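You operate a simulated robot arm through the tools that you are given. There is no shell and no other tool.

The job below is to be done with a simulated robot arm. You get a single attempt, and the scene is never put back.

Task
Start the open printer on the job of the yellow card beside its slot.
Fine: card into the slot, switch on, dial to PRINT, green key once; watch till it prints.
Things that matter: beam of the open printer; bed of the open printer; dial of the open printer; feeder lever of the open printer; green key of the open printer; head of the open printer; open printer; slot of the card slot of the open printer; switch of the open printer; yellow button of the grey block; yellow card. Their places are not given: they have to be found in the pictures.

The check looks at the end state, three seconds after you hand in, the way a careful person would. Anything else that was tipped, shoved, dropped, spilled or broken makes it a failure.

Robot
A 6-joint arm with a two-finger gripper, fixed in place. Base frame: the origin is at the foot of the arm, x ahead of it, y to its left, z up. Lengths are in m, angles in degrees, forces in N, time in s.
With the tool pointing down near the work surface it reaches from about 0.14 to 0.66 m from the base axis. Its first joint turns from -66.0 to 66.0 degrees. Payload 2.45 kg.
The tool frame sits at the grasp point between the pads (the TCP): z along the fingers, y along the line on which they close. The tips reach 0.03 m beyond it. Largest opening 0.106 m; the body of the gripper starts 0.079 m behind the TCP.
Orientation is that of the tool frame in the base frame, as a unit quaternion [x, y, z, w]. With the fingers straight down and closing along the base's y, the tool's x points along the base's -x, its y along +y and its z along -z.

Tools
- The arm moves only by the tool move_arm. Its arguments are lists of equal length, an entry for each row: "travel": the shift along the tool's x, y, z in m, a list of three; "turn": the turn, a rotation vector about the tool's x, y, z in degrees, a list of three; "fingers": the opening, from 0 (shut) to 1 (fully open). In form: {"travel": [[tx, ty, tz], ...], "turn": [[wx, wy, wz], ...], "fingers": [fingers, ...]}. A call has 1 to 20 rows; each row is the pose to reach, as a shift and turn from the pose commanded when the call began, along the tool's axes at that moment. Each row takes 0.2 s and may step no farther than 0.05 m and 8.6 degrees from the row before; otherwise, or with a gripper value out of range, the whole call is refused. Where a pose cannot be reached the arm comes as near as it can. A force on the tool above 40 N (or 10 N above the force at the start of the call, whichever is more), or a blocked arm, ends the call early, and 0.2 s more pass. Each finger travels about 0.153 m/s and halts on what it meets, pressing with about 24 N; the grip force reading is that of the motor and also rises with nothing between the fingers. The clock runs only during rows and for 0.2 s after the last one: add rows that repeat a pose to give the fingers time. The reply holds the time, the measured pose of the TCP, the force on the tool along the base axes, the opening and the grip force, in the units named above and with some noise, with the torque about the TCP (base axes, N m) and any sound that the robot's microphone picked up.
- Cameras (640 x 400 px; columns grow to the right, rows downward): "scene" is fixed at [0.0586, 0.4617, 1.3646]; the picture's right is [-0.32, -0.95, 0.00], its down [-0.85, 0.28, -0.45] and it looks along [0.42, -0.14, -0.90] (base axes); focal length 214 px, centre (320, 200). "wrist" rides on the gripper at [0.076, -0.002, -0.106] in the tool frame; the picture's right is [0.02, 1.00, 0.00], its down [-0.78, 0.02, -0.62] and it looks along [-0.62, 0.01, 0.78] (tool axes); focal length 247 px, centre (320, 200).
- capture(camera): a new picture of that camera. The clock stands still meanwhile.
- pixel_to_xyz(camera, pixels): for up to 12 pixels [column, row] of the newest picture of that camera ("zoom" is the newest enlarged one), the place [x, y, z] in the base frame of the surface seen there, good to about 0.002 m. The clock stands still meanwhile.
- close_up(camera, box): a new picture of the part [left, top, right, bottom] of that camera's present view, enlarged. The clock stands still meanwhile.
- close_job(): hands the job in; it is judged then, once.

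Unless the task says otherwise, let go and move clear before handing in.

The tools are called after ">>>" as a command line: name --argument value ..., lists and objects as JSON in quotes. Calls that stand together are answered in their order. move_arm: Moves the arm, as the interface text tells. Its arguments: {"type":"object","properties":{"travel":{"type":"array","items":{"type":"array","items":{"type":"number"}}},"turn":{"type":"array","items":{"type":"array","items":{"type":"number"}}},"fingers":{"type":"array","items":{"type":"number"}}},"required":["travel","turn","fingers"]} The other tools are called the same way: capture (camera) takes a picture; pixel_to_xyz (camera, pixels) gives the place of the surface under pixels of a picture; close_up (camera, box) takes an enlarged picture of a part of a camera's view; close_job () hands the job in.

At the start:

```text
time_s: 0.0
tool_pos: [0.2102, 0.265, 1.2491]
orientation: [-0.001, 1.0, 0.0, 0.0]
ft_force: [-0.1, -0.1, -1.1]
ft_torque: [-0.02, 0.01, -0.01]
gripper_width: 0.1059
gripper_force: 0.0
```

scene: 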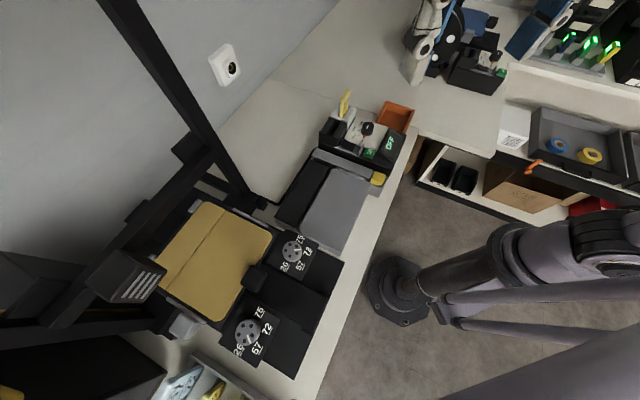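
wrist: 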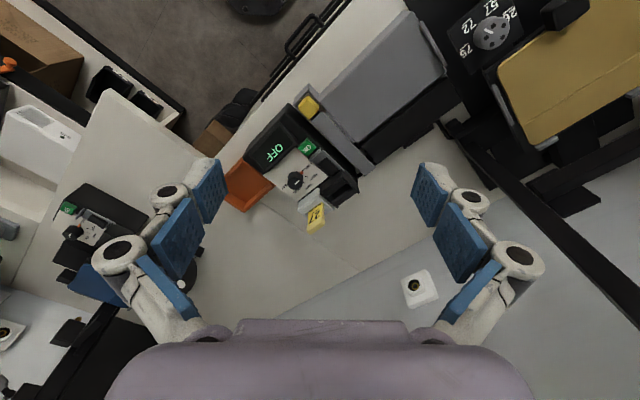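

The pictures show a printer on the left with tan bed and a small control box near scene pixel (365,135) with an OFF display, a dial and a yellow "27" card. I'll look closer at these before moving.

>>> close_up --camera "scene" --box '[290, 70, 430, 200]'

>>> close_up --camera "wrist" --box '[220, 80, 380, 240]'

>>> close_up --camera "scene" --box '[70, 140, 390, 400]'

>>> close_up --camera "scene" --box '[390, 0, 640, 130]'

```text
3.08 times, centred on (360, 135) of scene
```

zoom: 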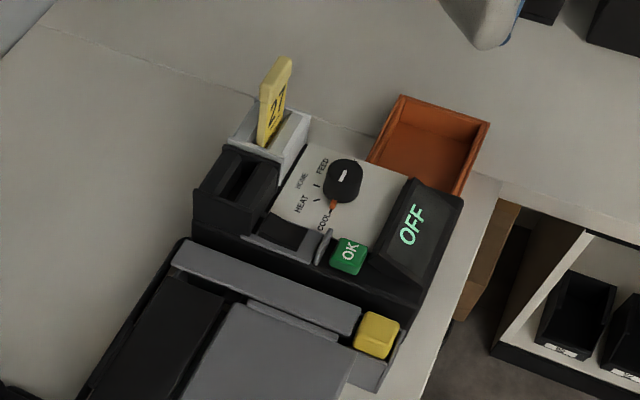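

```text
2.50 times, centred on (300, 160) of wrist
```

zoom: 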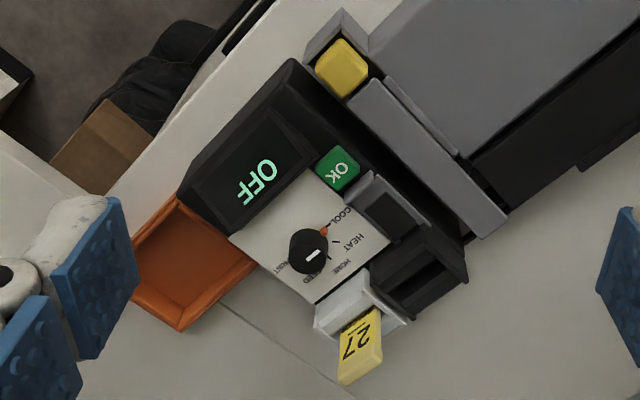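

```text
1.54 times, centred on (230, 270) of scene
```

zoom: 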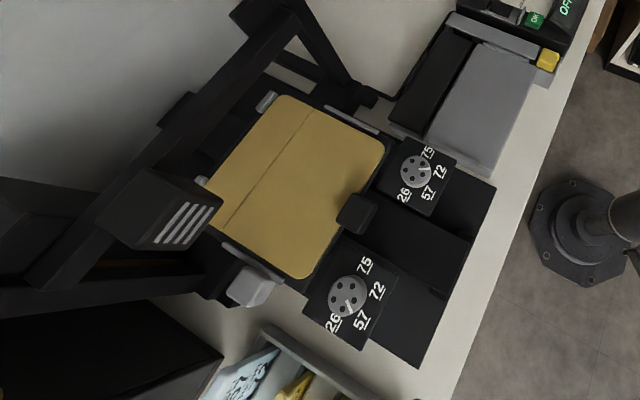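

```text
2.56 times, centred on (515, 65) of scene
```

zoom: 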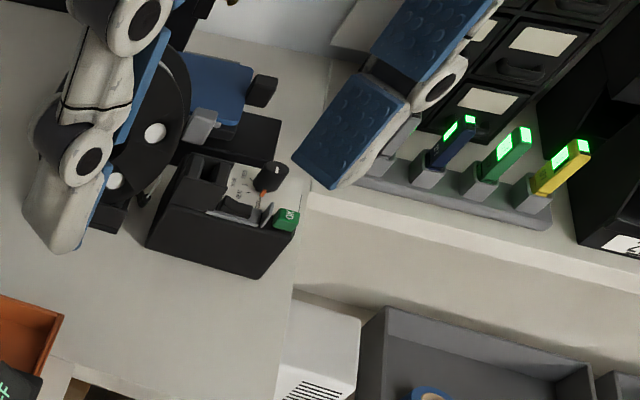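

The control box has a yellow "27" card in a holder, a black slot block, a knob (COOL/HEAT/HOME/FEED/PRINT), a rocker and a green OK key. I'll measure positions.

>>> close_up --camera "scene" --box '[310, 80, 420, 190]'

>>> pixel_to_xyz --camera "scene" --pixels '[[240, 270], [130, 280], [290, 250], [247, 333], [185, 325], [335, 210], [379, 178], [390, 145], [400, 170], [420, 80], [480, 70], [255, 277]]'

```text
3.64 times, centred on (365, 135) of scene
```

zoom: 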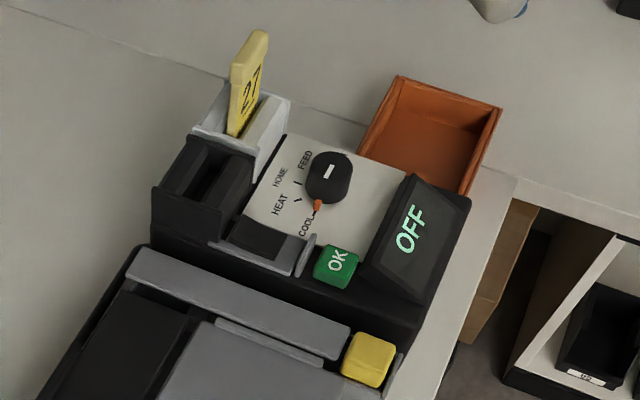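

```text
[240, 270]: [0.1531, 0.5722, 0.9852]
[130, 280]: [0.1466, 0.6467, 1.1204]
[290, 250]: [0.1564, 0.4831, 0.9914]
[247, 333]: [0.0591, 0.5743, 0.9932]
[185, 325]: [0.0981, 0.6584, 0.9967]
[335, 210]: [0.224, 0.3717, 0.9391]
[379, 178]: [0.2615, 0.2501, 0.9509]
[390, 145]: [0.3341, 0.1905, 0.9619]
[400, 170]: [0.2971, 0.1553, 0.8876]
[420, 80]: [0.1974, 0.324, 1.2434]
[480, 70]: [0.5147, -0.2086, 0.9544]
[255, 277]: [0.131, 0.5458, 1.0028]
```

The zoom gives a good view of the box; I'll measure card, slot, dial, switch and key there.

>>> pixel_to_xyz --camera "zoom" --pixels '[[250, 42], [240, 110], [262, 115], [268, 55], [190, 172], [208, 180], [330, 170], [318, 205], [255, 240], [303, 255], [337, 258], [370, 355]]'

>>> pixel_to_xyz --camera "zoom" --pixels '[[233, 48], [258, 34], [265, 120], [275, 105], [195, 130], [283, 150], [245, 210], [375, 220], [410, 240], [240, 275], [180, 220], [160, 190]]'

```text
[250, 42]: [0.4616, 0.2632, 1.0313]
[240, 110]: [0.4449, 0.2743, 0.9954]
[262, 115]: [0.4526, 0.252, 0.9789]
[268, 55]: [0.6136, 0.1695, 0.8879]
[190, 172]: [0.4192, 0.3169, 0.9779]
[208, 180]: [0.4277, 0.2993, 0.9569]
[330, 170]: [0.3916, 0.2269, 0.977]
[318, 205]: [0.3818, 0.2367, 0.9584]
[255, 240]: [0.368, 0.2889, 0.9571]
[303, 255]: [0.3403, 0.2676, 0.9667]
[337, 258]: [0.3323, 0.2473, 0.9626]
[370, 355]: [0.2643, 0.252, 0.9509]
```

```text
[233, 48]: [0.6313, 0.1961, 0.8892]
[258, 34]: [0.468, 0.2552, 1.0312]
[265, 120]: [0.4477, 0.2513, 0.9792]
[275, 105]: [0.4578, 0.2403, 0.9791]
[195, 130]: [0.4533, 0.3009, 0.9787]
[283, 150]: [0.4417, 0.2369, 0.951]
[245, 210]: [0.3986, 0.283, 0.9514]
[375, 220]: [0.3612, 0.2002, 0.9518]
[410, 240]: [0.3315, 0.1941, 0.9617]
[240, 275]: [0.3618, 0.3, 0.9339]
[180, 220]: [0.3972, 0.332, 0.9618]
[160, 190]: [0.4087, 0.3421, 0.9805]
```

The box geometry is found: card near (0.46,0.26), top z 1.03; slot block near (0.42,0.32); dial (0.39,0.23); key (0.33,0.25). I'll lower the wrist camera for a clearer look.

>>> move_arm --travel '[[-0.01, 0, 0.03], [-0.025, 0, 0.07], [-0.04, 0, 0.11], [-0.045, 0, 0.13], [-0.045, 0, 0.13]]' --turn '[[0, 0, 0], [0, 0, 0], [0, 0, 0], [0, 0, 0], [0, 0, 0]]' --fingers '[1, 1, 1, 1, 1]'

>>> capture --camera "wrist"

```text
time_s: 1.2
tool_pos: [0.2556, 0.2649, 1.1194]
orientation: [0.0, 1.0, 0.001, 0.0]
ft_force: [0.7, 1.1, 0.1]
ft_torque: [0.0, -0.04, -0.04]
gripper_width: 0.1057
gripper_force: 0.0
```

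```text
taken
```

wrist: 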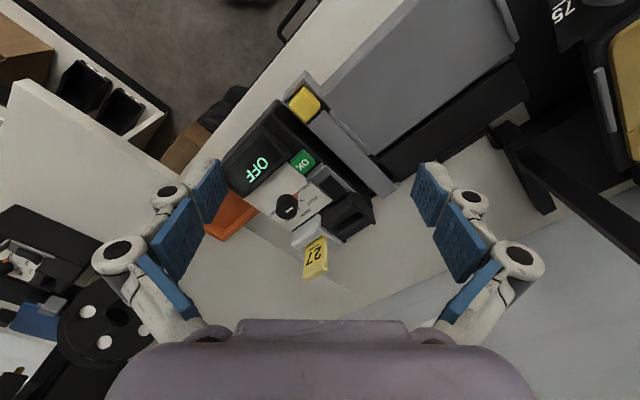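

>>> close_up --camera "wrist" --box '[220, 80, 400, 290]'

>>> close_up --camera "wrist" --box '[240, 140, 384, 230]'

```text
1.90 times, centred on (310, 185) of wrist
```

zoom: 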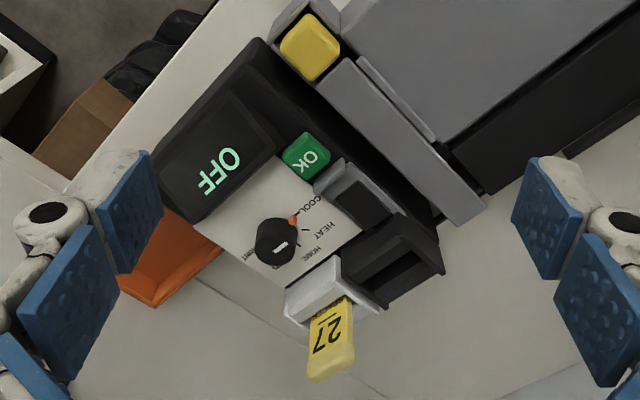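

```text
4.44 times, centred on (312, 185) of wrist
```

zoom: 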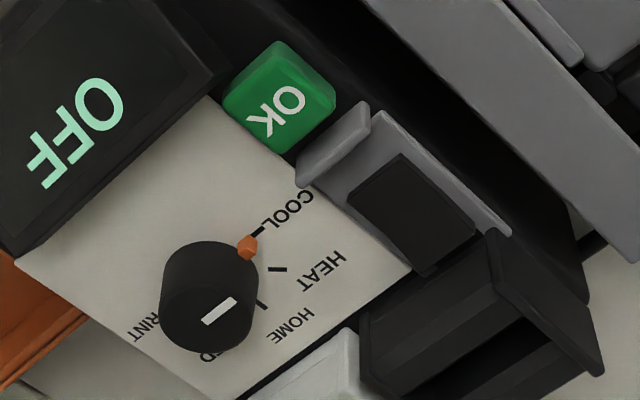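

The close-up shows the grey switch housing with fin at (340,150), dial at COOL, and the slot block at (490,320). I'll measure these features.

>>> pixel_to_xyz --camera "zoom" --pixels '[[207, 100], [20, 260], [408, 268], [240, 392], [210, 300], [248, 245], [340, 145], [415, 215], [470, 235], [365, 175], [280, 100], [420, 120]]'

>>> close_up --camera "wrist" --box '[280, 180, 400, 290]'

```text
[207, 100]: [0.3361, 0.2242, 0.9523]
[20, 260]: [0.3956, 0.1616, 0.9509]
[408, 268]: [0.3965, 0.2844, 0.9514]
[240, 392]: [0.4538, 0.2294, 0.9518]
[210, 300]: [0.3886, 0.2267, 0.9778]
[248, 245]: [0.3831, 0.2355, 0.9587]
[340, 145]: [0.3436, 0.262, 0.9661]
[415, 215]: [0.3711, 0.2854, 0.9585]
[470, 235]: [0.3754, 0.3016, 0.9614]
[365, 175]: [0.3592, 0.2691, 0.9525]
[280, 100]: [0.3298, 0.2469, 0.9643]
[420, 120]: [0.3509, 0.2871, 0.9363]
```

```text
3.64 times, centred on (340, 235) of wrist
```

zoom: 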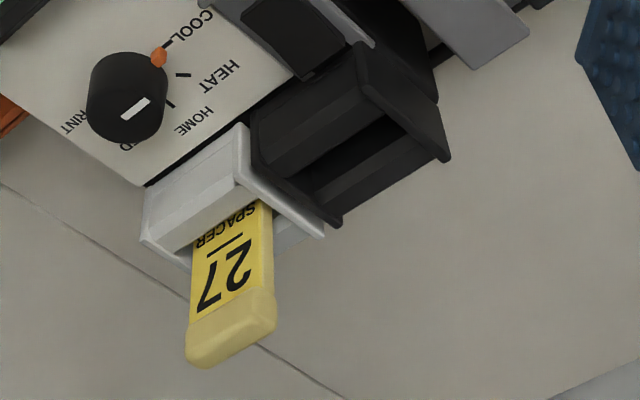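

Box axes are at 45°. I'll now measure card and slot details from this zoom.

>>> pixel_to_xyz --camera "zoom" --pixels '[[230, 325], [195, 320], [268, 295], [215, 270], [262, 225], [205, 250], [230, 180], [165, 240], [245, 145], [315, 235], [250, 220], [300, 240]]'

>>> pixel_to_xyz --camera "zoom" --pixels '[[285, 175], [260, 140], [355, 60], [435, 155], [335, 220], [370, 165], [345, 150], [405, 120], [300, 180], [375, 90], [320, 110], [390, 185]]'

```text
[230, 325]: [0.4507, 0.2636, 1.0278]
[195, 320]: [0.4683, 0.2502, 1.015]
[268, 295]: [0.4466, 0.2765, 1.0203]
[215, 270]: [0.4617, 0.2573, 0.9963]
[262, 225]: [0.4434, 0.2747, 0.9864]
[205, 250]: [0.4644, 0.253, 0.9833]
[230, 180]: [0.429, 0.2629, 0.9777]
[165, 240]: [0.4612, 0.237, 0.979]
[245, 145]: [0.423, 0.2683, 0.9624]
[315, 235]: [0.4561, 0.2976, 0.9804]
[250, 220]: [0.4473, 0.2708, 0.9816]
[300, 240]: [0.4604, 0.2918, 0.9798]
```

```text
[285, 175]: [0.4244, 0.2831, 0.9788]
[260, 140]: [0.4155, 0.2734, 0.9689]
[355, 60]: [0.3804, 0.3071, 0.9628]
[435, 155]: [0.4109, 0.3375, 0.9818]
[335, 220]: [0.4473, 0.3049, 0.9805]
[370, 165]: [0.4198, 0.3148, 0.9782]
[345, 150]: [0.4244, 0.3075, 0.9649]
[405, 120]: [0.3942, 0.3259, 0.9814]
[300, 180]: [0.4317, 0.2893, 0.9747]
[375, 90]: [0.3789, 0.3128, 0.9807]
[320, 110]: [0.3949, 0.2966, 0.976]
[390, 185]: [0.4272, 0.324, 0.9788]
```

Slot lies parallel to the card, offset about 6 cm toward (-x,+y). Before moving closer I check where the beam and printer frame are.

>>> pixel_to_xyz --camera "scene" --pixels '[[245, 200], [225, 170], [200, 125], [170, 70], [130, 20], [190, 150], [130, 210], [180, 330], [95, 280], [60, 310], [340, 130], [260, 95]]'

>>> close_up --camera "scene" --box '[130, 180, 290, 380]'

>>> capture --camera "scene"

```text
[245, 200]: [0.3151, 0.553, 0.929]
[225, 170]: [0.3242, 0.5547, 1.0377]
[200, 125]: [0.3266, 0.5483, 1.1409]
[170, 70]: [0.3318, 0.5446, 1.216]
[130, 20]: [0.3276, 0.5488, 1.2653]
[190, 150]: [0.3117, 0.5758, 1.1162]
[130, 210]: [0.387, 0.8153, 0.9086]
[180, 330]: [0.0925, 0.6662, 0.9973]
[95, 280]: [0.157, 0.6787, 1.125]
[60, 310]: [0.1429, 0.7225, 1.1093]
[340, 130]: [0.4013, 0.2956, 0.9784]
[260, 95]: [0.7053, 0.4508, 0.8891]
```

```text
2.00 times, centred on (210, 280) of scene
```

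zoom: 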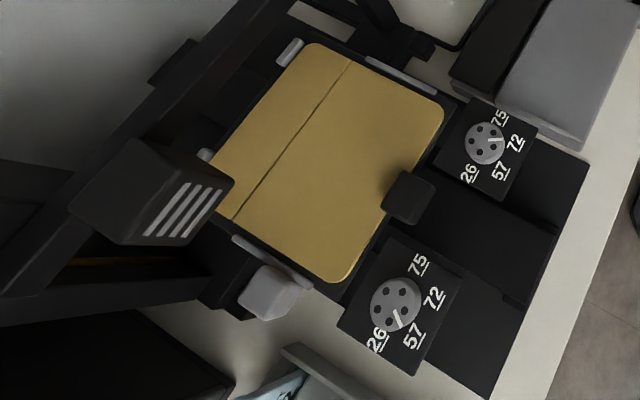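

```text
taken
```

scene: 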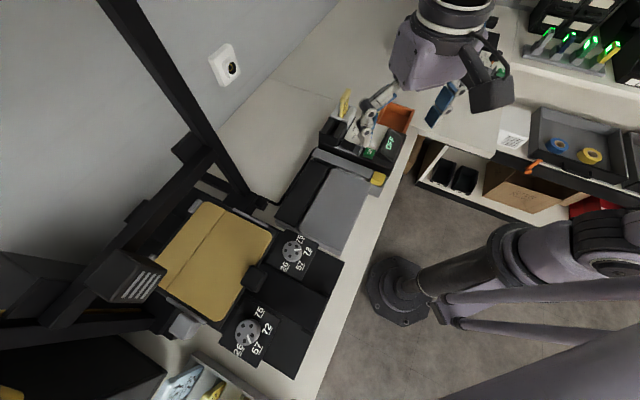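

The beam upright is at about (0.32,0.55), well clear of the work area. I'll turn the gripper 45° so it closes across the card's thickness and look at card and slot from nearby.

>>> move_arm --travel '[[-0.02, 0.01, 0.0], [-0.045, 0.022, 0.005], [-0.07, 0.035, 0.01], [-0.09, 0.05, 0.015], [-0.11, 0.06, 0.02], [-0.124, 0.065, 0.02], [-0.124, 0.065, 0.02]]' --turn '[[0, 0, 7.5], [0, 0, 15], [0, 0, 22.5], [0, 0, 30], [0, 0, 37.5], [0, 0, 45], [0, 0, 45]]' --fingers '[0.8, 0.6, 0.5, 0.5, 0.5, 0.5, 0.5]'

>>> capture --camera "wrist"

>>> close_up --camera "wrist" --box '[240, 80, 400, 260]'

```text
time_s: 2.8
tool_pos: [0.3812, 0.3296, 1.0996]
orientation: [0.384, 0.923, 0.001, 0.0]
ft_force: [0.1, 0.1, 0.1]
ft_torque: [-0.01, 0.02, 0.0]
gripper_width: 0.0529
gripper_force: 0.0
```

```text
taken
```

wrist: 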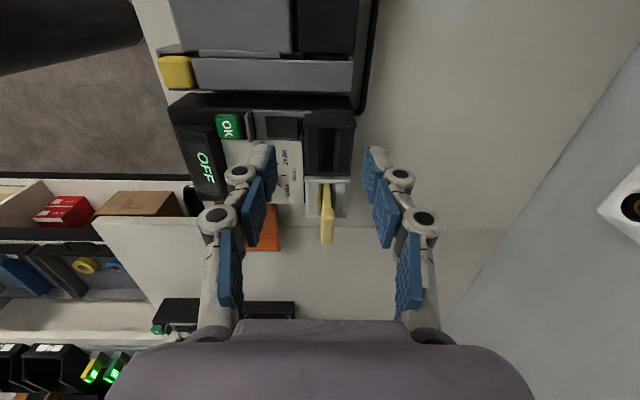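

```text
2.22 times, centred on (320, 170) of wrist
```

zoom: 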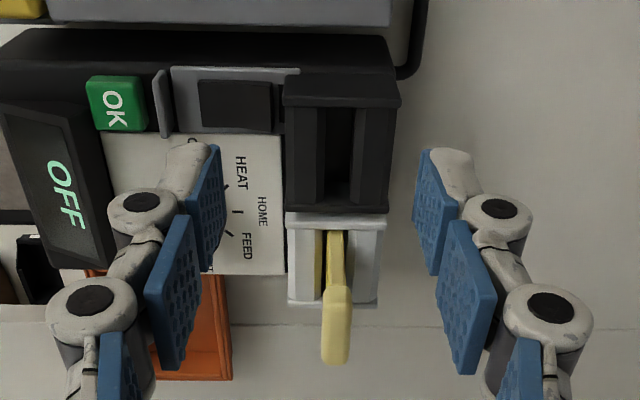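

Aligned view: the card is edge-on at zoom (335,300), slot at (338,150), both in nearly the same column. I'll measure the slot gap and the card.

>>> pixel_to_xyz --camera "zoom" --pixels '[[337, 300], [325, 340], [348, 340], [338, 240], [322, 270], [350, 250], [320, 130], [356, 130], [338, 150], [338, 195], [300, 150], [375, 150]]'

>>> pixel_to_xyz --camera "zoom" --pixels '[[322, 205], [356, 205], [338, 210], [337, 90], [295, 215], [378, 215], [335, 355], [332, 260], [365, 260], [310, 260], [340, 120], [340, 170]]'

>>> close_up --camera "wrist" --box '[296, 100, 368, 160]'

>>> close_up --camera "wrist" --box '[290, 170, 362, 250]'

```text
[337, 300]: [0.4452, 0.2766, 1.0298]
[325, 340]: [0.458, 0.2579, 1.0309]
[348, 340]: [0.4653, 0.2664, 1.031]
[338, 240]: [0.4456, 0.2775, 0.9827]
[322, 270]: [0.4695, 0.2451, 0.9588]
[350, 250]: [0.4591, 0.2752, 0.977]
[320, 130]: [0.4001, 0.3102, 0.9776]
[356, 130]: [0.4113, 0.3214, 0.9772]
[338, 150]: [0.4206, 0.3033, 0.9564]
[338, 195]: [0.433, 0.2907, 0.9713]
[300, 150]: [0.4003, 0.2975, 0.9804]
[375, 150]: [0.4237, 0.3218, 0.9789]
```

```text
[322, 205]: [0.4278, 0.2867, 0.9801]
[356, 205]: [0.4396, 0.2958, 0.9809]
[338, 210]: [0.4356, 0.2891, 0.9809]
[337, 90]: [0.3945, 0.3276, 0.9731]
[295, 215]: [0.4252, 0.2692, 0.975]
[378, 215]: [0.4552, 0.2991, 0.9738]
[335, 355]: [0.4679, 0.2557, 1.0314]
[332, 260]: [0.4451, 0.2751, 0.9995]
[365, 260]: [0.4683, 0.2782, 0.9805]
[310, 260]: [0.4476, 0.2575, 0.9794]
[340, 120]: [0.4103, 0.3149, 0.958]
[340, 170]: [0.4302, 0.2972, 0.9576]
```

```text
6.67 times, centred on (332, 130) of wrist
```

zoom: 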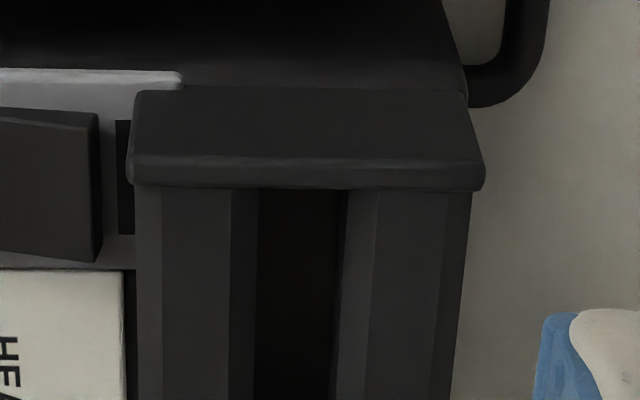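

```text
5.00 times, centred on (326, 210) of wrist
```

zoom: 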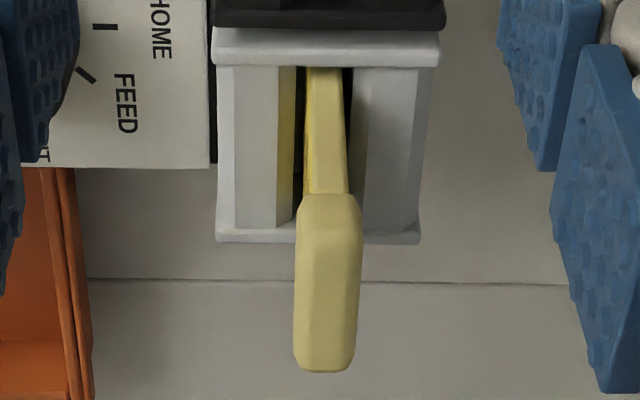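

Slot and card share nearly the same line across (u≈0.512). I need the holder's and slot's end flanges along the other axis; measuring more.

>>> pixel_to_xyz --camera "zoom" --pixels '[[250, 45], [400, 45], [250, 72], [395, 72], [245, 238], [405, 238], [260, 222], [330, 18], [328, 215], [328, 365], [328, 80], [328, 350]]'

>>> close_up --camera "wrist" --box '[296, 106, 368, 180]'

>>> pixel_to_xyz --camera "zoom" --pixels '[[300, 110], [300, 140], [250, 150], [300, 320], [290, 372], [250, 365], [350, 365], [300, 250], [230, 340], [380, 340], [300, 160], [300, 355]]'

```text
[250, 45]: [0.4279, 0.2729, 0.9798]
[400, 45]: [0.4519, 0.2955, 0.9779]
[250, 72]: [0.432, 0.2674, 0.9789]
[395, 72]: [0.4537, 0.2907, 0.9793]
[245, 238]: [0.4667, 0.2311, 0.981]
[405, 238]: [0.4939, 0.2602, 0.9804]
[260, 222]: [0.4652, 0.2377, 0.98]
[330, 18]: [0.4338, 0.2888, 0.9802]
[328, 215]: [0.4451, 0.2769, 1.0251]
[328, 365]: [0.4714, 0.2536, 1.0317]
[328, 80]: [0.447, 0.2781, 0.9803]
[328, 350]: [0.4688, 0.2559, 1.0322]
```

```text
5.41 times, centred on (332, 143) of wrist
```

zoom: 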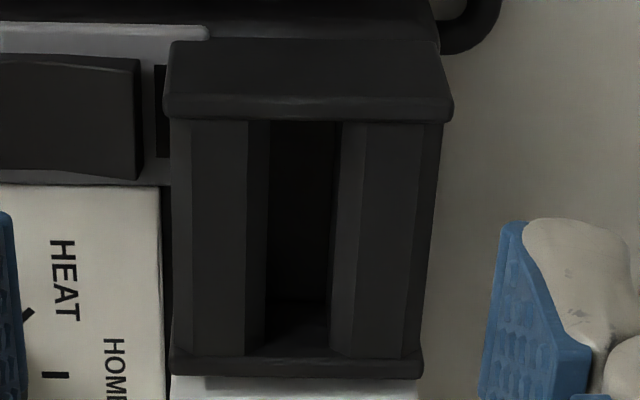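

```text
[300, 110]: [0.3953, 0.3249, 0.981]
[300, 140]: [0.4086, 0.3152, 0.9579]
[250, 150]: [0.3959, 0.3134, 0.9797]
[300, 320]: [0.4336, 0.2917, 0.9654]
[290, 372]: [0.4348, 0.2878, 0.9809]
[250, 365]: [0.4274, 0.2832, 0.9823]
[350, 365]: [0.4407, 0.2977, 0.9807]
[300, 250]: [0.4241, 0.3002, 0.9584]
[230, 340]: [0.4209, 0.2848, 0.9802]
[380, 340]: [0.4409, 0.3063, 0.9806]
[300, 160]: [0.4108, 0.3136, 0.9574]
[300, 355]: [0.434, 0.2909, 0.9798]
```

Slot: u≈0.512, v 0.053–0.101 (centre 0.077), floor z≈0.957; card: u≈0.512, v centre ≈0.137, top 1.031. Moving above the card first, staying high.

>>> move_arm --travel '[[-0.03, 0.003, 0], [-0.06, 0.006, 0], [-0.09, 0.009, 0], [-0.101, 0.009, 0.0], [-0.101, 0.009, 0.0]]' --turn '[[0, 0, 0], [0, 0, 0], [0, 0, 0], [0, 0, 0], [0, 0, 0]]' --fingers '[0.5, 0.5, 0.5, 0.5, 0.5]'

>>> capture --camera "wrist"

>>> close_up --camera "scene" --box '[290, 40, 450, 200]'

```text
time_s: 4.0
tool_pos: [0.4584, 0.2648, 1.0995]
orientation: [0.383, 0.924, 0.001, 0.0]
ft_force: [0.2, 0.1, -0.1]
ft_torque: [0.01, 0.01, 0.0]
gripper_width: 0.0529
gripper_force: 0.0
```

```text
taken
```

wrist: 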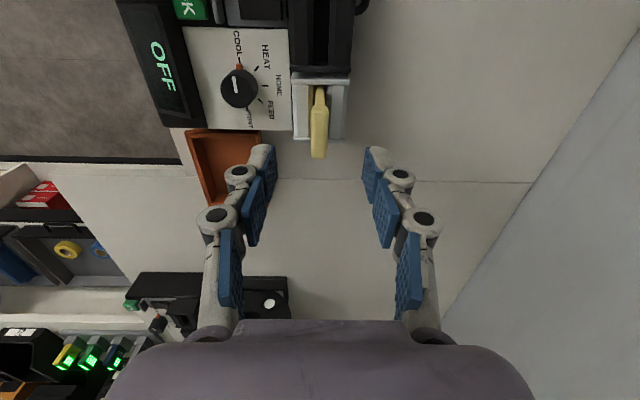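

```text
2.50 times, centred on (370, 120) of scene
```

zoom: 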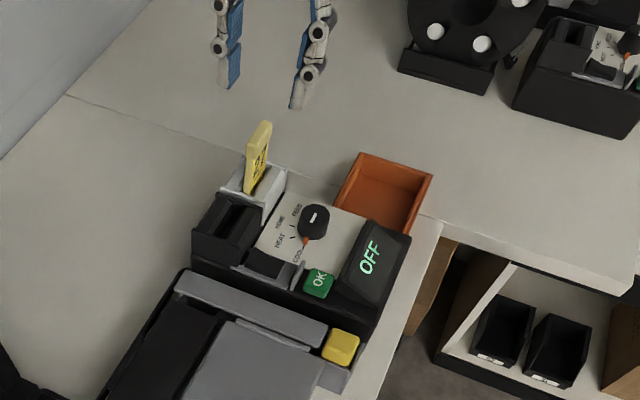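

The gripper is directly above the card (TCP u≈0.511, v≈0.137). Descending to TCP z≈1.022, then closing.

>>> move_arm --travel '[[0, 0, 0.03], [0, 0, 0.055], [0, 0, 0.0775], [0, 0, 0.0775]]' --turn '[[0, 0, 0], [0, 0, 0], [0, 0, 0], [0, 0, 0]]' --fingers '[0.5, 0.5, 0.5, 0.5]'

>>> capture --camera "wrist"

>>> close_up --camera "wrist" --box '[220, 100, 420, 240]'

```text
time_s: 5.0
tool_pos: [0.4574, 0.2637, 1.0233]
orientation: [0.382, 0.924, 0.001, 0.0]
ft_force: [0.5, 0.7, -0.3]
ft_torque: [-0.06, -0.02, 0.01]
gripper_width: 0.0528
gripper_force: 0.1
```

```text
taken
```

wrist: 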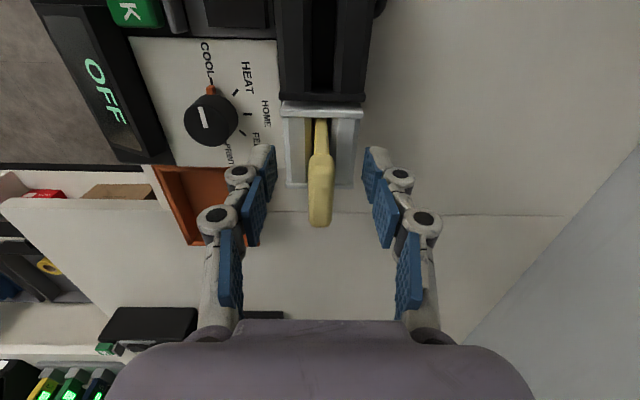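

```text
2.86 times, centred on (320, 170) of wrist
```

zoom: 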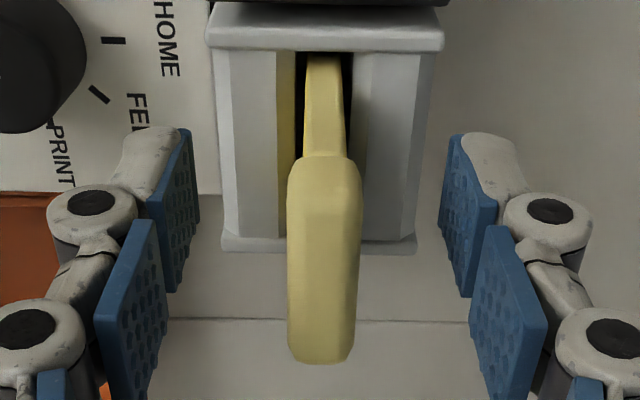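

Card is centred between the fingers (column 320). Closing on it.

>>> move_arm --travel '[[0, 0, 0], [0, 0, 0], [0, 0, 0]]' --turn '[[0, 0, 0], [0, 0, 0], [0, 0, 0]]' --fingers '[0.2, 0.05, 0.05]'

>>> close_up --camera "wrist" --box '[220, 100, 420, 240]'

```text
time_s: 5.8
tool_pos: [0.4582, 0.2642, 1.0233]
orientation: [0.383, 0.924, 0.001, 0.0]
ft_force: [-0.7, -0.5, 0.3]
ft_torque: [-0.01, 0.01, 0.03]
gripper_width: 0.0106
gripper_force: 23.7
```

```text
2.86 times, centred on (320, 170) of wrist
```

zoom: 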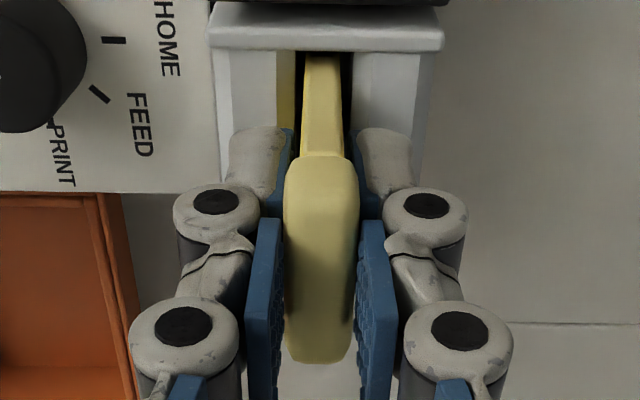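

Gripped at 10.6 mm. Lifting straight up 6 cm.

>>> move_arm --travel '[[0, 0, -0.01], [0, 0, -0.025], [0, 0, -0.045], [0, 0, -0.06], [0, 0, -0.06]]' --turn '[[0, 0, 0], [0, 0, 0], [0, 0, 0], [0, 0, 0], [0, 0, 0]]' --fingers '[0.05, 0.05, 0.05, 0.05, 0.05]'

>>> capture --camera "wrist"

>>> close_up --camera "wrist" --box '[220, 40, 420, 240]'

>>> close_up --camera "scene" --box '[290, 40, 450, 200]'

```text
time_s: 7.0
tool_pos: [0.4578, 0.2641, 1.0826]
orientation: [0.383, 0.924, 0.0, 0.001]
ft_force: [-0.9, 0.8, -0.3]
ft_torque: [-0.03, -0.02, 0.01]
gripper_width: 0.0107
gripper_force: 23.9
```

```text
taken
```

wrist: 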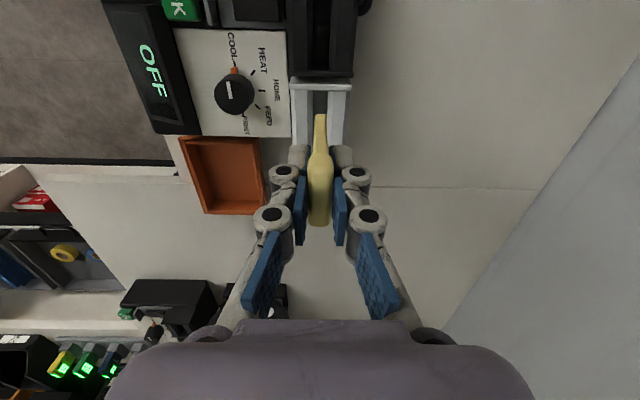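

```text
2.00 times, centred on (320, 140) of wrist
```

zoom: 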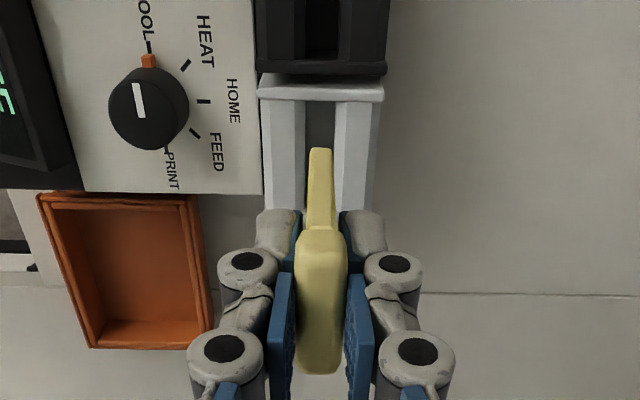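

```text
2.50 times, centred on (370, 120) of scene
```

zoom: 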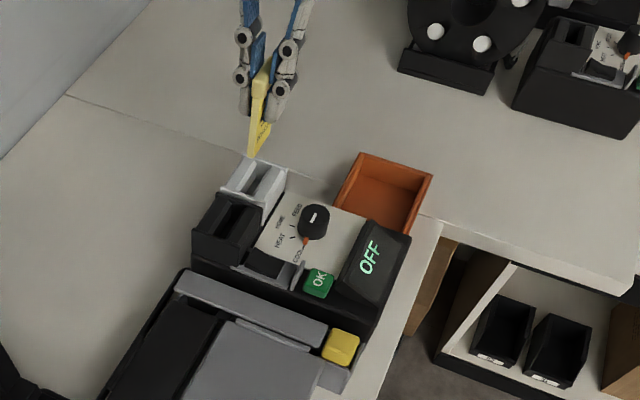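

Card is free of the holder, hanging straight. I measure the card's bottom edge and the dial ticks visible here.

>>> pixel_to_xyz --camera "wrist" --pixels '[[320, 115], [320, 130], [318, 190], [320, 222], [234, 70], [233, 92]]'

>>> pixel_to_xyz --camera "scene" --pixels '[[353, 94], [360, 90], [356, 75]]'

>>> close_up --camera "wrist" --box '[200, 20, 300, 140]'

```text
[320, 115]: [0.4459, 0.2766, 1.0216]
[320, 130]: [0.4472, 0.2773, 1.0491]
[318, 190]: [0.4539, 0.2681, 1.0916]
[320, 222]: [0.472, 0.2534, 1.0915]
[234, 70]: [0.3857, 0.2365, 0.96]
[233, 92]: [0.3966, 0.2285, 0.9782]
```

```text
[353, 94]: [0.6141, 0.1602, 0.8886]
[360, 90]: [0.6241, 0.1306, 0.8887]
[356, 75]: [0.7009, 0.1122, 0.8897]
```

```text
3.33 times, centred on (250, 80) of wrist
```

zoom: 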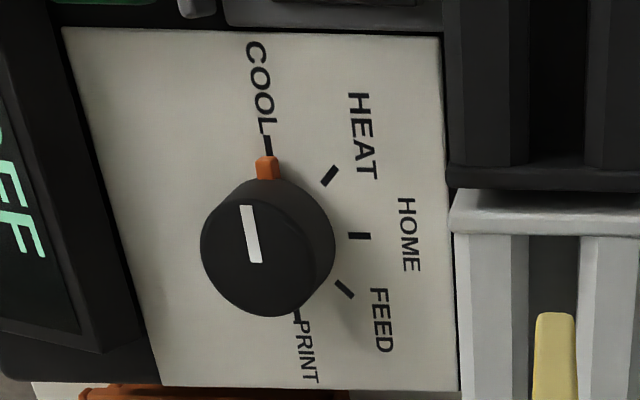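

>>> pixel_to_xyz --camera "zoom" --pixels '[[268, 143], [328, 176], [360, 236], [345, 289], [297, 316], [267, 165], [250, 235], [205, 240], [295, 235], [250, 195], [250, 280], [335, 240]]'

```text
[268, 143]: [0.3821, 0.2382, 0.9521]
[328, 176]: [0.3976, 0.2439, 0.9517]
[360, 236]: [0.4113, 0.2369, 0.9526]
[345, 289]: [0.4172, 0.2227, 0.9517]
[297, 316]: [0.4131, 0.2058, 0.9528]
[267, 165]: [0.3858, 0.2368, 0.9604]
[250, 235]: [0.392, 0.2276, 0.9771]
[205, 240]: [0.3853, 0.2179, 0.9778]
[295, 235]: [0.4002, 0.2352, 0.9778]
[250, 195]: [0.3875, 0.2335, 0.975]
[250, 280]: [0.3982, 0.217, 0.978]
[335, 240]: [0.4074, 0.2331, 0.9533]
```

Dial centre ≈ (0.397,0.222), top z 0.978, ticks sweep ≈175° from COOL to PRINT. Now moving the card sideways above the slot.

>>> move_arm --travel '[[0.02, 0, 0], [0.04, 0.0, 0], [0.0602, 0.0005, 0], [0.0602, 0.0005, 0], [0.0602, 0.0005, 0]]' --turn '[[0, 0, 0], [0, 0, 0], [0, 0, 0], [0, 0, 0], [0, 0, 0]]' --fingers '[0.05, 0.05, 0.05, 0.05, 0.05]'

>>> capture --camera "wrist"

>>> close_up --camera "wrist" --box '[270, 70, 370, 170]'

>>> close_up --camera "scene" --box '[310, 60, 410, 170]'

```text
time_s: 8.2
tool_pos: [0.4144, 0.3083, 1.0815]
orientation: [0.382, 0.924, 0.001, -0.001]
ft_force: [1.0, -0.2, 0.5]
ft_torque: [0.01, 0.02, 0.02]
gripper_width: 0.0107
gripper_force: 24.3
```

```text
taken
```

wrist: 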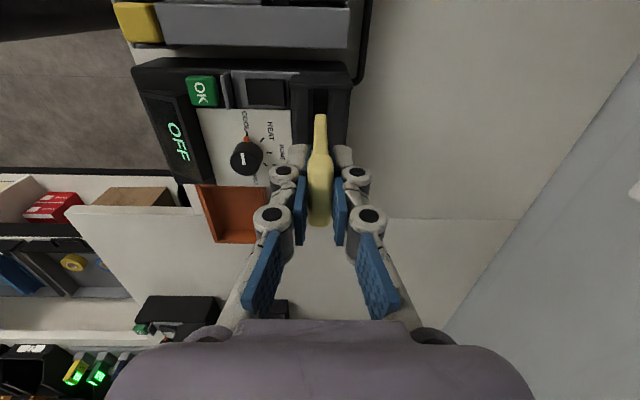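

```text
4.00 times, centred on (320, 120) of wrist
```

zoom: 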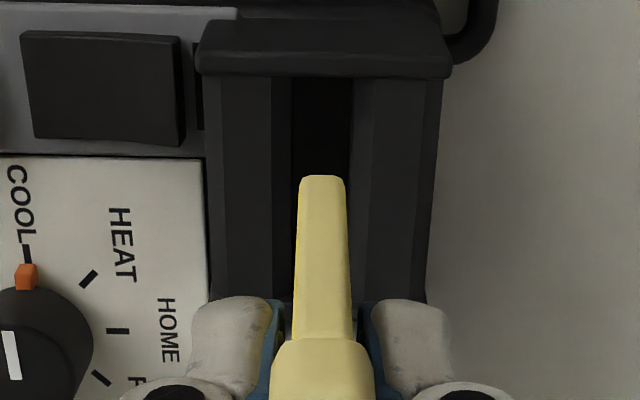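

```text
3.64 times, centred on (360, 115) of scene
```

zoom: 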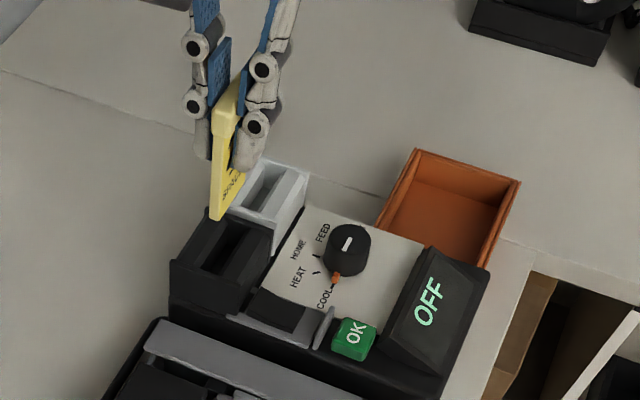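

Card bottom (zoom col 323) lines up with the slot gap (290–350). Shifting 1 mm toward slot centre and lowering.

>>> move_arm --travel '[[-0.001, 0, 0.02], [-0.001, 0, 0.035], [-0.001, 0, 0.045], [-0.001, 0, 0.052], [-0.001, 0, 0.057], [-0.001, 0, 0.057]]' --turn '[[0, 0, 0], [0, 0, 0], [0, 0, 0], [0, 0, 0], [0, 0, 0], [0, 0, 0]]' --fingers '[0.05, 0.05, 0.05, 0.05, 0.05, 0.05]'

>>> close_up --camera "wrist" --box '[220, 80, 420, 240]'

>>> close_up --camera "scene" --box '[310, 60, 410, 170]'

```text
time_s: 9.6
tool_pos: [0.4156, 0.309, 1.0247]
orientation: [0.381, 0.924, 0.001, -0.001]
ft_force: [0.4, -0.3, 0.2]
ft_torque: [-0.01, -0.02, 0.0]
gripper_width: 0.0108
gripper_force: 24.0
```

```text
2.50 times, centred on (320, 160) of wrist
```

zoom: 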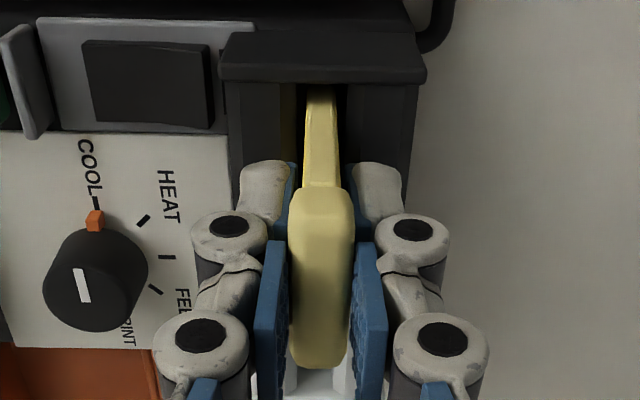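

```text
3.64 times, centred on (360, 115) of scene
```

zoom: 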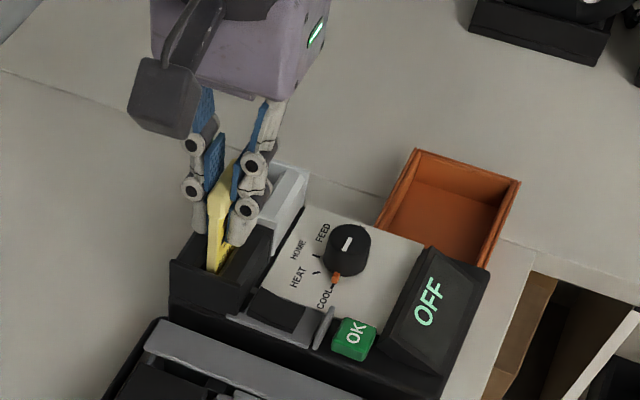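

Card is in the slot with no contact force. Lowering in small steps until it seats.

>>> move_arm --travel '[[0, 0, 0.001], [0, 0, 0.002], [0, 0, 0.003], [0, 0, 0.003]]' --turn '[[0, 0, 0], [0, 0, 0], [0, 0, 0], [0, 0, 0]]' --fingers '[0.05, 0.05, 0.05, 0.05]'

```text
time_s: 10.6
tool_pos: [0.4149, 0.3066, 1.0219]
orientation: [0.383, 0.924, 0.001, 0.0]
ft_force: [0.5, -1.1, 13.6]
ft_torque: [-0.08, -0.03, 0.03]
gripper_width: 0.011
gripper_force: 24.5
```

Upward force of 13.6 N: the card is on the slot floor. Pressing one more millimetre, then releasing.

>>> move_arm --travel '[[0, 0, 0.001], [0, 0, 0.001]]' --turn '[[0, 0, 0], [0, 0, 0]]' --fingers '[0.05, 0.05]'

>>> close_up --camera "wrist" --box '[120, 40, 420, 240]'

>>> close_up --camera "scene" --box '[310, 60, 410, 170]'

```text
time_s: 11.2
tool_pos: [0.414, 0.3069, 1.0225]
orientation: [0.382, 0.924, 0.002, 0.0]
ft_force: [-1.5, 0.4, 23.8]
ft_torque: [-0.05, 0.01, 0.01]
gripper_width: 0.0118
gripper_force: 23.9
```

```text
2.00 times, centred on (270, 140) of wrist
```

zoom: 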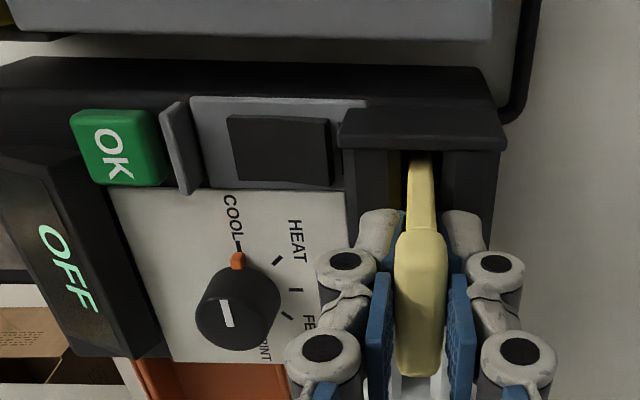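

```text
3.64 times, centred on (360, 115) of scene
```

zoom: 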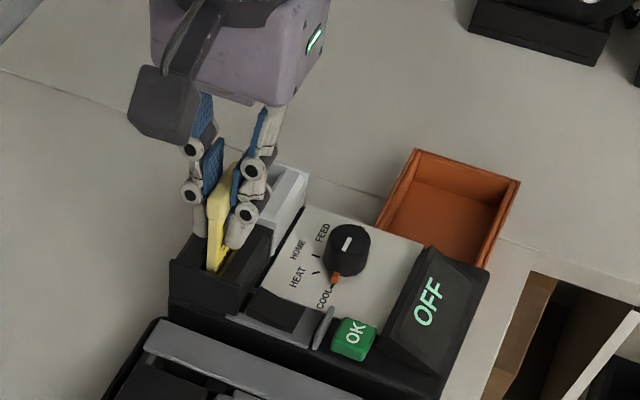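

Seated (24 N, no more descent). Opening the fingers and rising straight up.

>>> move_arm --travel '[[0, 0, 0], [0, 0, -0.001], [0, 0, -0.02], [0, 0, -0.05], [0, 0, -0.08], [0, 0, -0.08]]' --turn '[[0, 0, 0], [0, 0, 0], [0, 0, 0], [0, 0, 0], [0, 0, 0], [0, 0, 0]]' --fingers '[0.4, 0.45, 0.45, 0.45, 0.45, 0.45]'

>>> capture --camera "wrist"

>>> close_up --camera "wrist" --box '[130, 40, 400, 220]'

>>> close_up --camera "scene" --box '[310, 60, 410, 170]'

```text
time_s: 12.6
tool_pos: [0.4148, 0.3096, 1.1016]
orientation: [0.381, 0.924, 0.001, 0.0]
ft_force: [0.2, -0.1, 0.6]
ft_torque: [-0.02, 0.02, 0.01]
gripper_width: 0.0475
gripper_force: 0.0
```

```text
taken
```

wrist: 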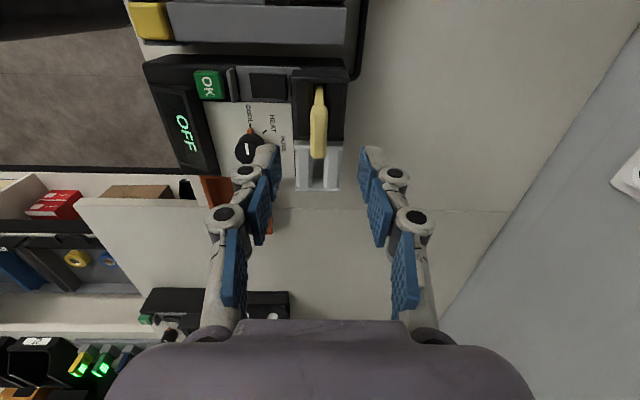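

```text
2.22 times, centred on (265, 130) of wrist
```

zoom: 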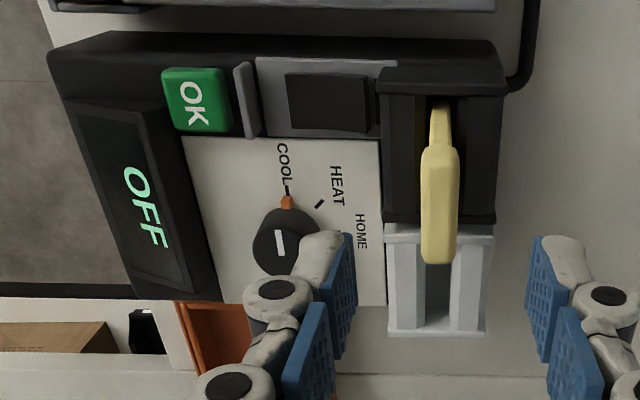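

```text
3.64 times, centred on (360, 115) of scene
```

zoom: 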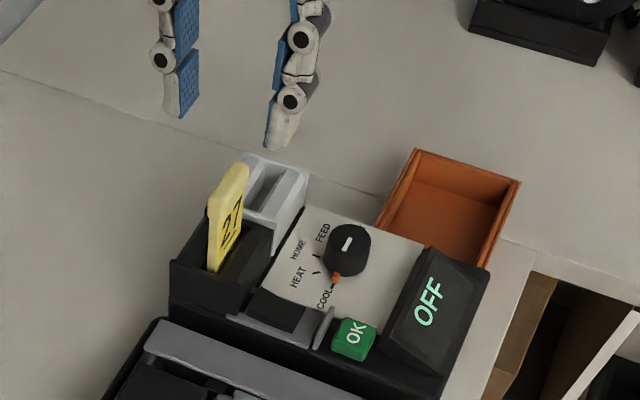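

Card stands in the slot. Now I look closely at the switch (dark rectangle around wrist (268,85)).

>>> close_up --camera "wrist" --box '[220, 55, 300, 105]'

>>> pixel_to_xyz --camera "zoom" --pixels '[[260, 190], [300, 190], [340, 190], [380, 190], [420, 190], [460, 190], [490, 190], [100, 190], [160, 190], [200, 190], [340, 130], [340, 260]]'

>>> close_up --camera "scene" --box '[325, 130, 385, 170]'

```text
8.00 times, centred on (260, 80) of wrist
```

zoom: 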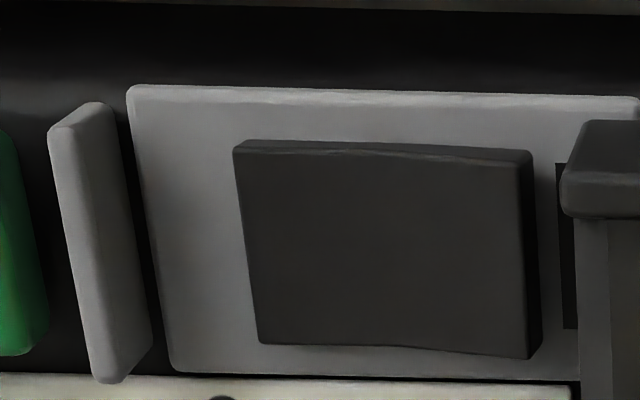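

```text
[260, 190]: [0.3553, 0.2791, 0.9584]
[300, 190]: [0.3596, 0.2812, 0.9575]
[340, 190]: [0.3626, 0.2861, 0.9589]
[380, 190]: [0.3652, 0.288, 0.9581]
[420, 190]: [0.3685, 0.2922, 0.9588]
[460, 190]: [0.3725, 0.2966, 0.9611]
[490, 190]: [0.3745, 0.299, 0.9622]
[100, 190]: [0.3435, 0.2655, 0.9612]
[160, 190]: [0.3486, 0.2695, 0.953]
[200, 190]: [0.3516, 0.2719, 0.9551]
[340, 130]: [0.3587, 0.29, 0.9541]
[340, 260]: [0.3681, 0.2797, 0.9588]
```

```text
10.00 times, centred on (355, 150) of scene
```

zoom: 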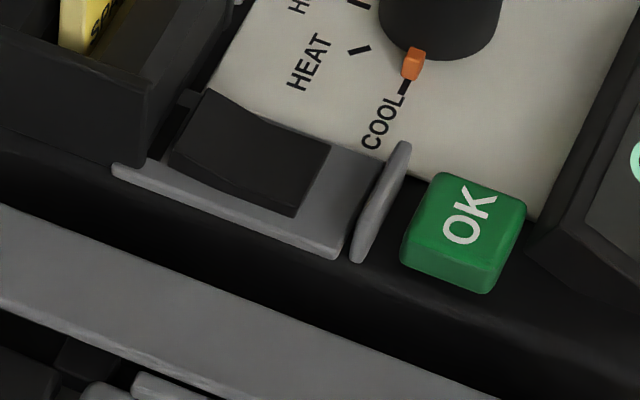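

The switch is a rocker with its high end toward the card block (z 0.962 at zoom (490,190)); pressing that end turns it on. I'll rotate the gripper 90°, close it and go above that end.

>>> move_arm --travel '[[0.002, -0.004, 0], [0.004, -0.008, 0], [0.006, -0.012, 0], [0.008, -0.016, 0], [0.01, -0.02, 0], [0.012, -0.024, 0], [0.014, -0.028, 0], [0.0156, -0.032, 0], [0.0156, -0.036, 0], [0.0156, -0.038, 0], [0.0156, -0.038, 0], [0.0156, -0.038, 0]]' --turn '[[0, 0, -8.2], [0, 0, -16.4], [0, 0, -24.6], [0, 0, -32.8], [0, 0, -41], [0, 0, -49.2], [0, 0, -57.4], [0, 0, -65.6], [0, 0, -73.8], [0, 0, -82], [0, 0, -90], [0, 0, -90]]' --fingers '[0.4, 0.3, 0.2, 0.1, 0, 0, 0, 0, 0, 0, 0, 0]'

>>> capture --camera "wrist"

>>> close_up --camera "wrist" --box '[240, 80, 400, 220]'

```text
time_s: 15.2
tool_pos: [0.3779, 0.2911, 1.1022]
orientation: [-0.384, 0.923, 0.001, 0.0]
ft_force: [-0.3, -0.2, -0.9]
ft_torque: [-0.02, 0.0, -0.03]
gripper_width: 0.0
gripper_force: 23.9
```

```text
taken
```

wrist: 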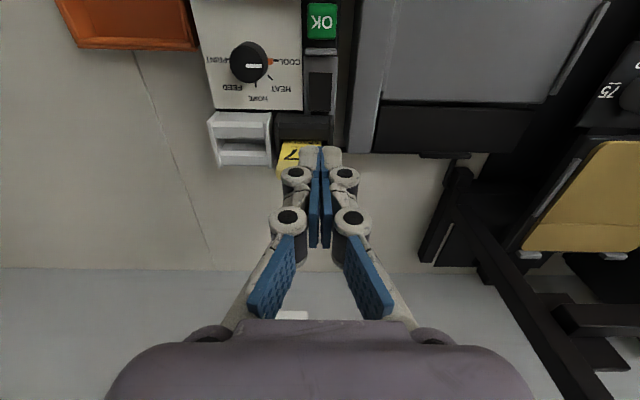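

```text
2.86 times, centred on (320, 150) of wrist
```

zoom: 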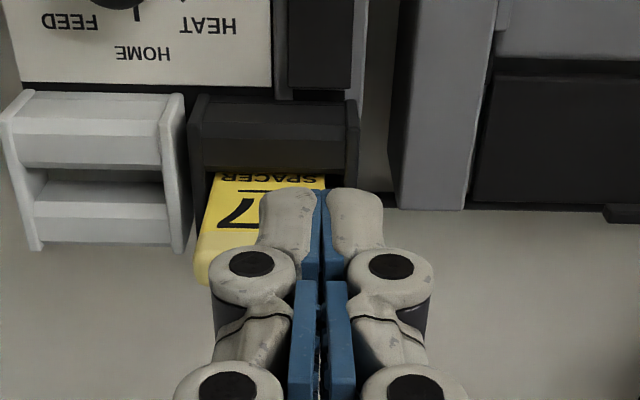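

Closed fingers at u≈0.473, v≈0.061 above the rocker's high end; card stays clear. Descending to just above the rocker.

>>> move_arm --travel '[[0, 0, 0.04], [0, 0, 0.08], [0, 0, 0.1], [0, 0, 0.1]]' --turn '[[0, 0, 0], [0, 0, 0], [0, 0, 0], [0, 0, 0]]' --fingers '[0, 0, 0, 0]'

>>> close_up --camera "wrist" --box '[200, 60, 440, 210]'

>>> close_up --camera "scene" --box '[310, 90, 410, 170]'

```text
time_s: 16.2
tool_pos: [0.376, 0.2932, 1.0011]
orientation: [-0.383, 0.924, 0.001, 0.0]
ft_force: [0.2, 0.4, -0.5]
ft_torque: [-0.03, -0.05, -0.03]
gripper_width: 0.0
gripper_force: 24.5
```

```text
2.67 times, centred on (320, 135) of wrist
```

zoom: 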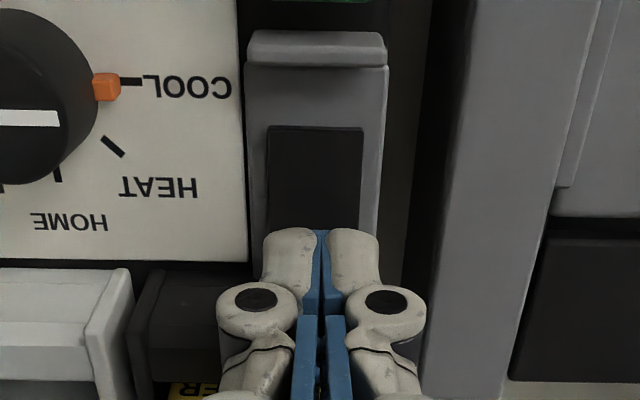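

```text
5.00 times, centred on (360, 130) of scene
```

zoom: 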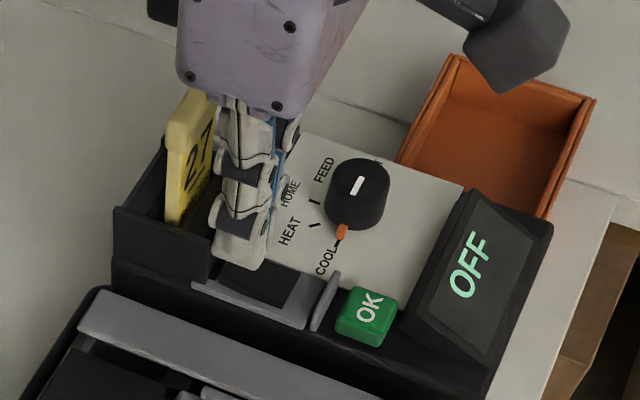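

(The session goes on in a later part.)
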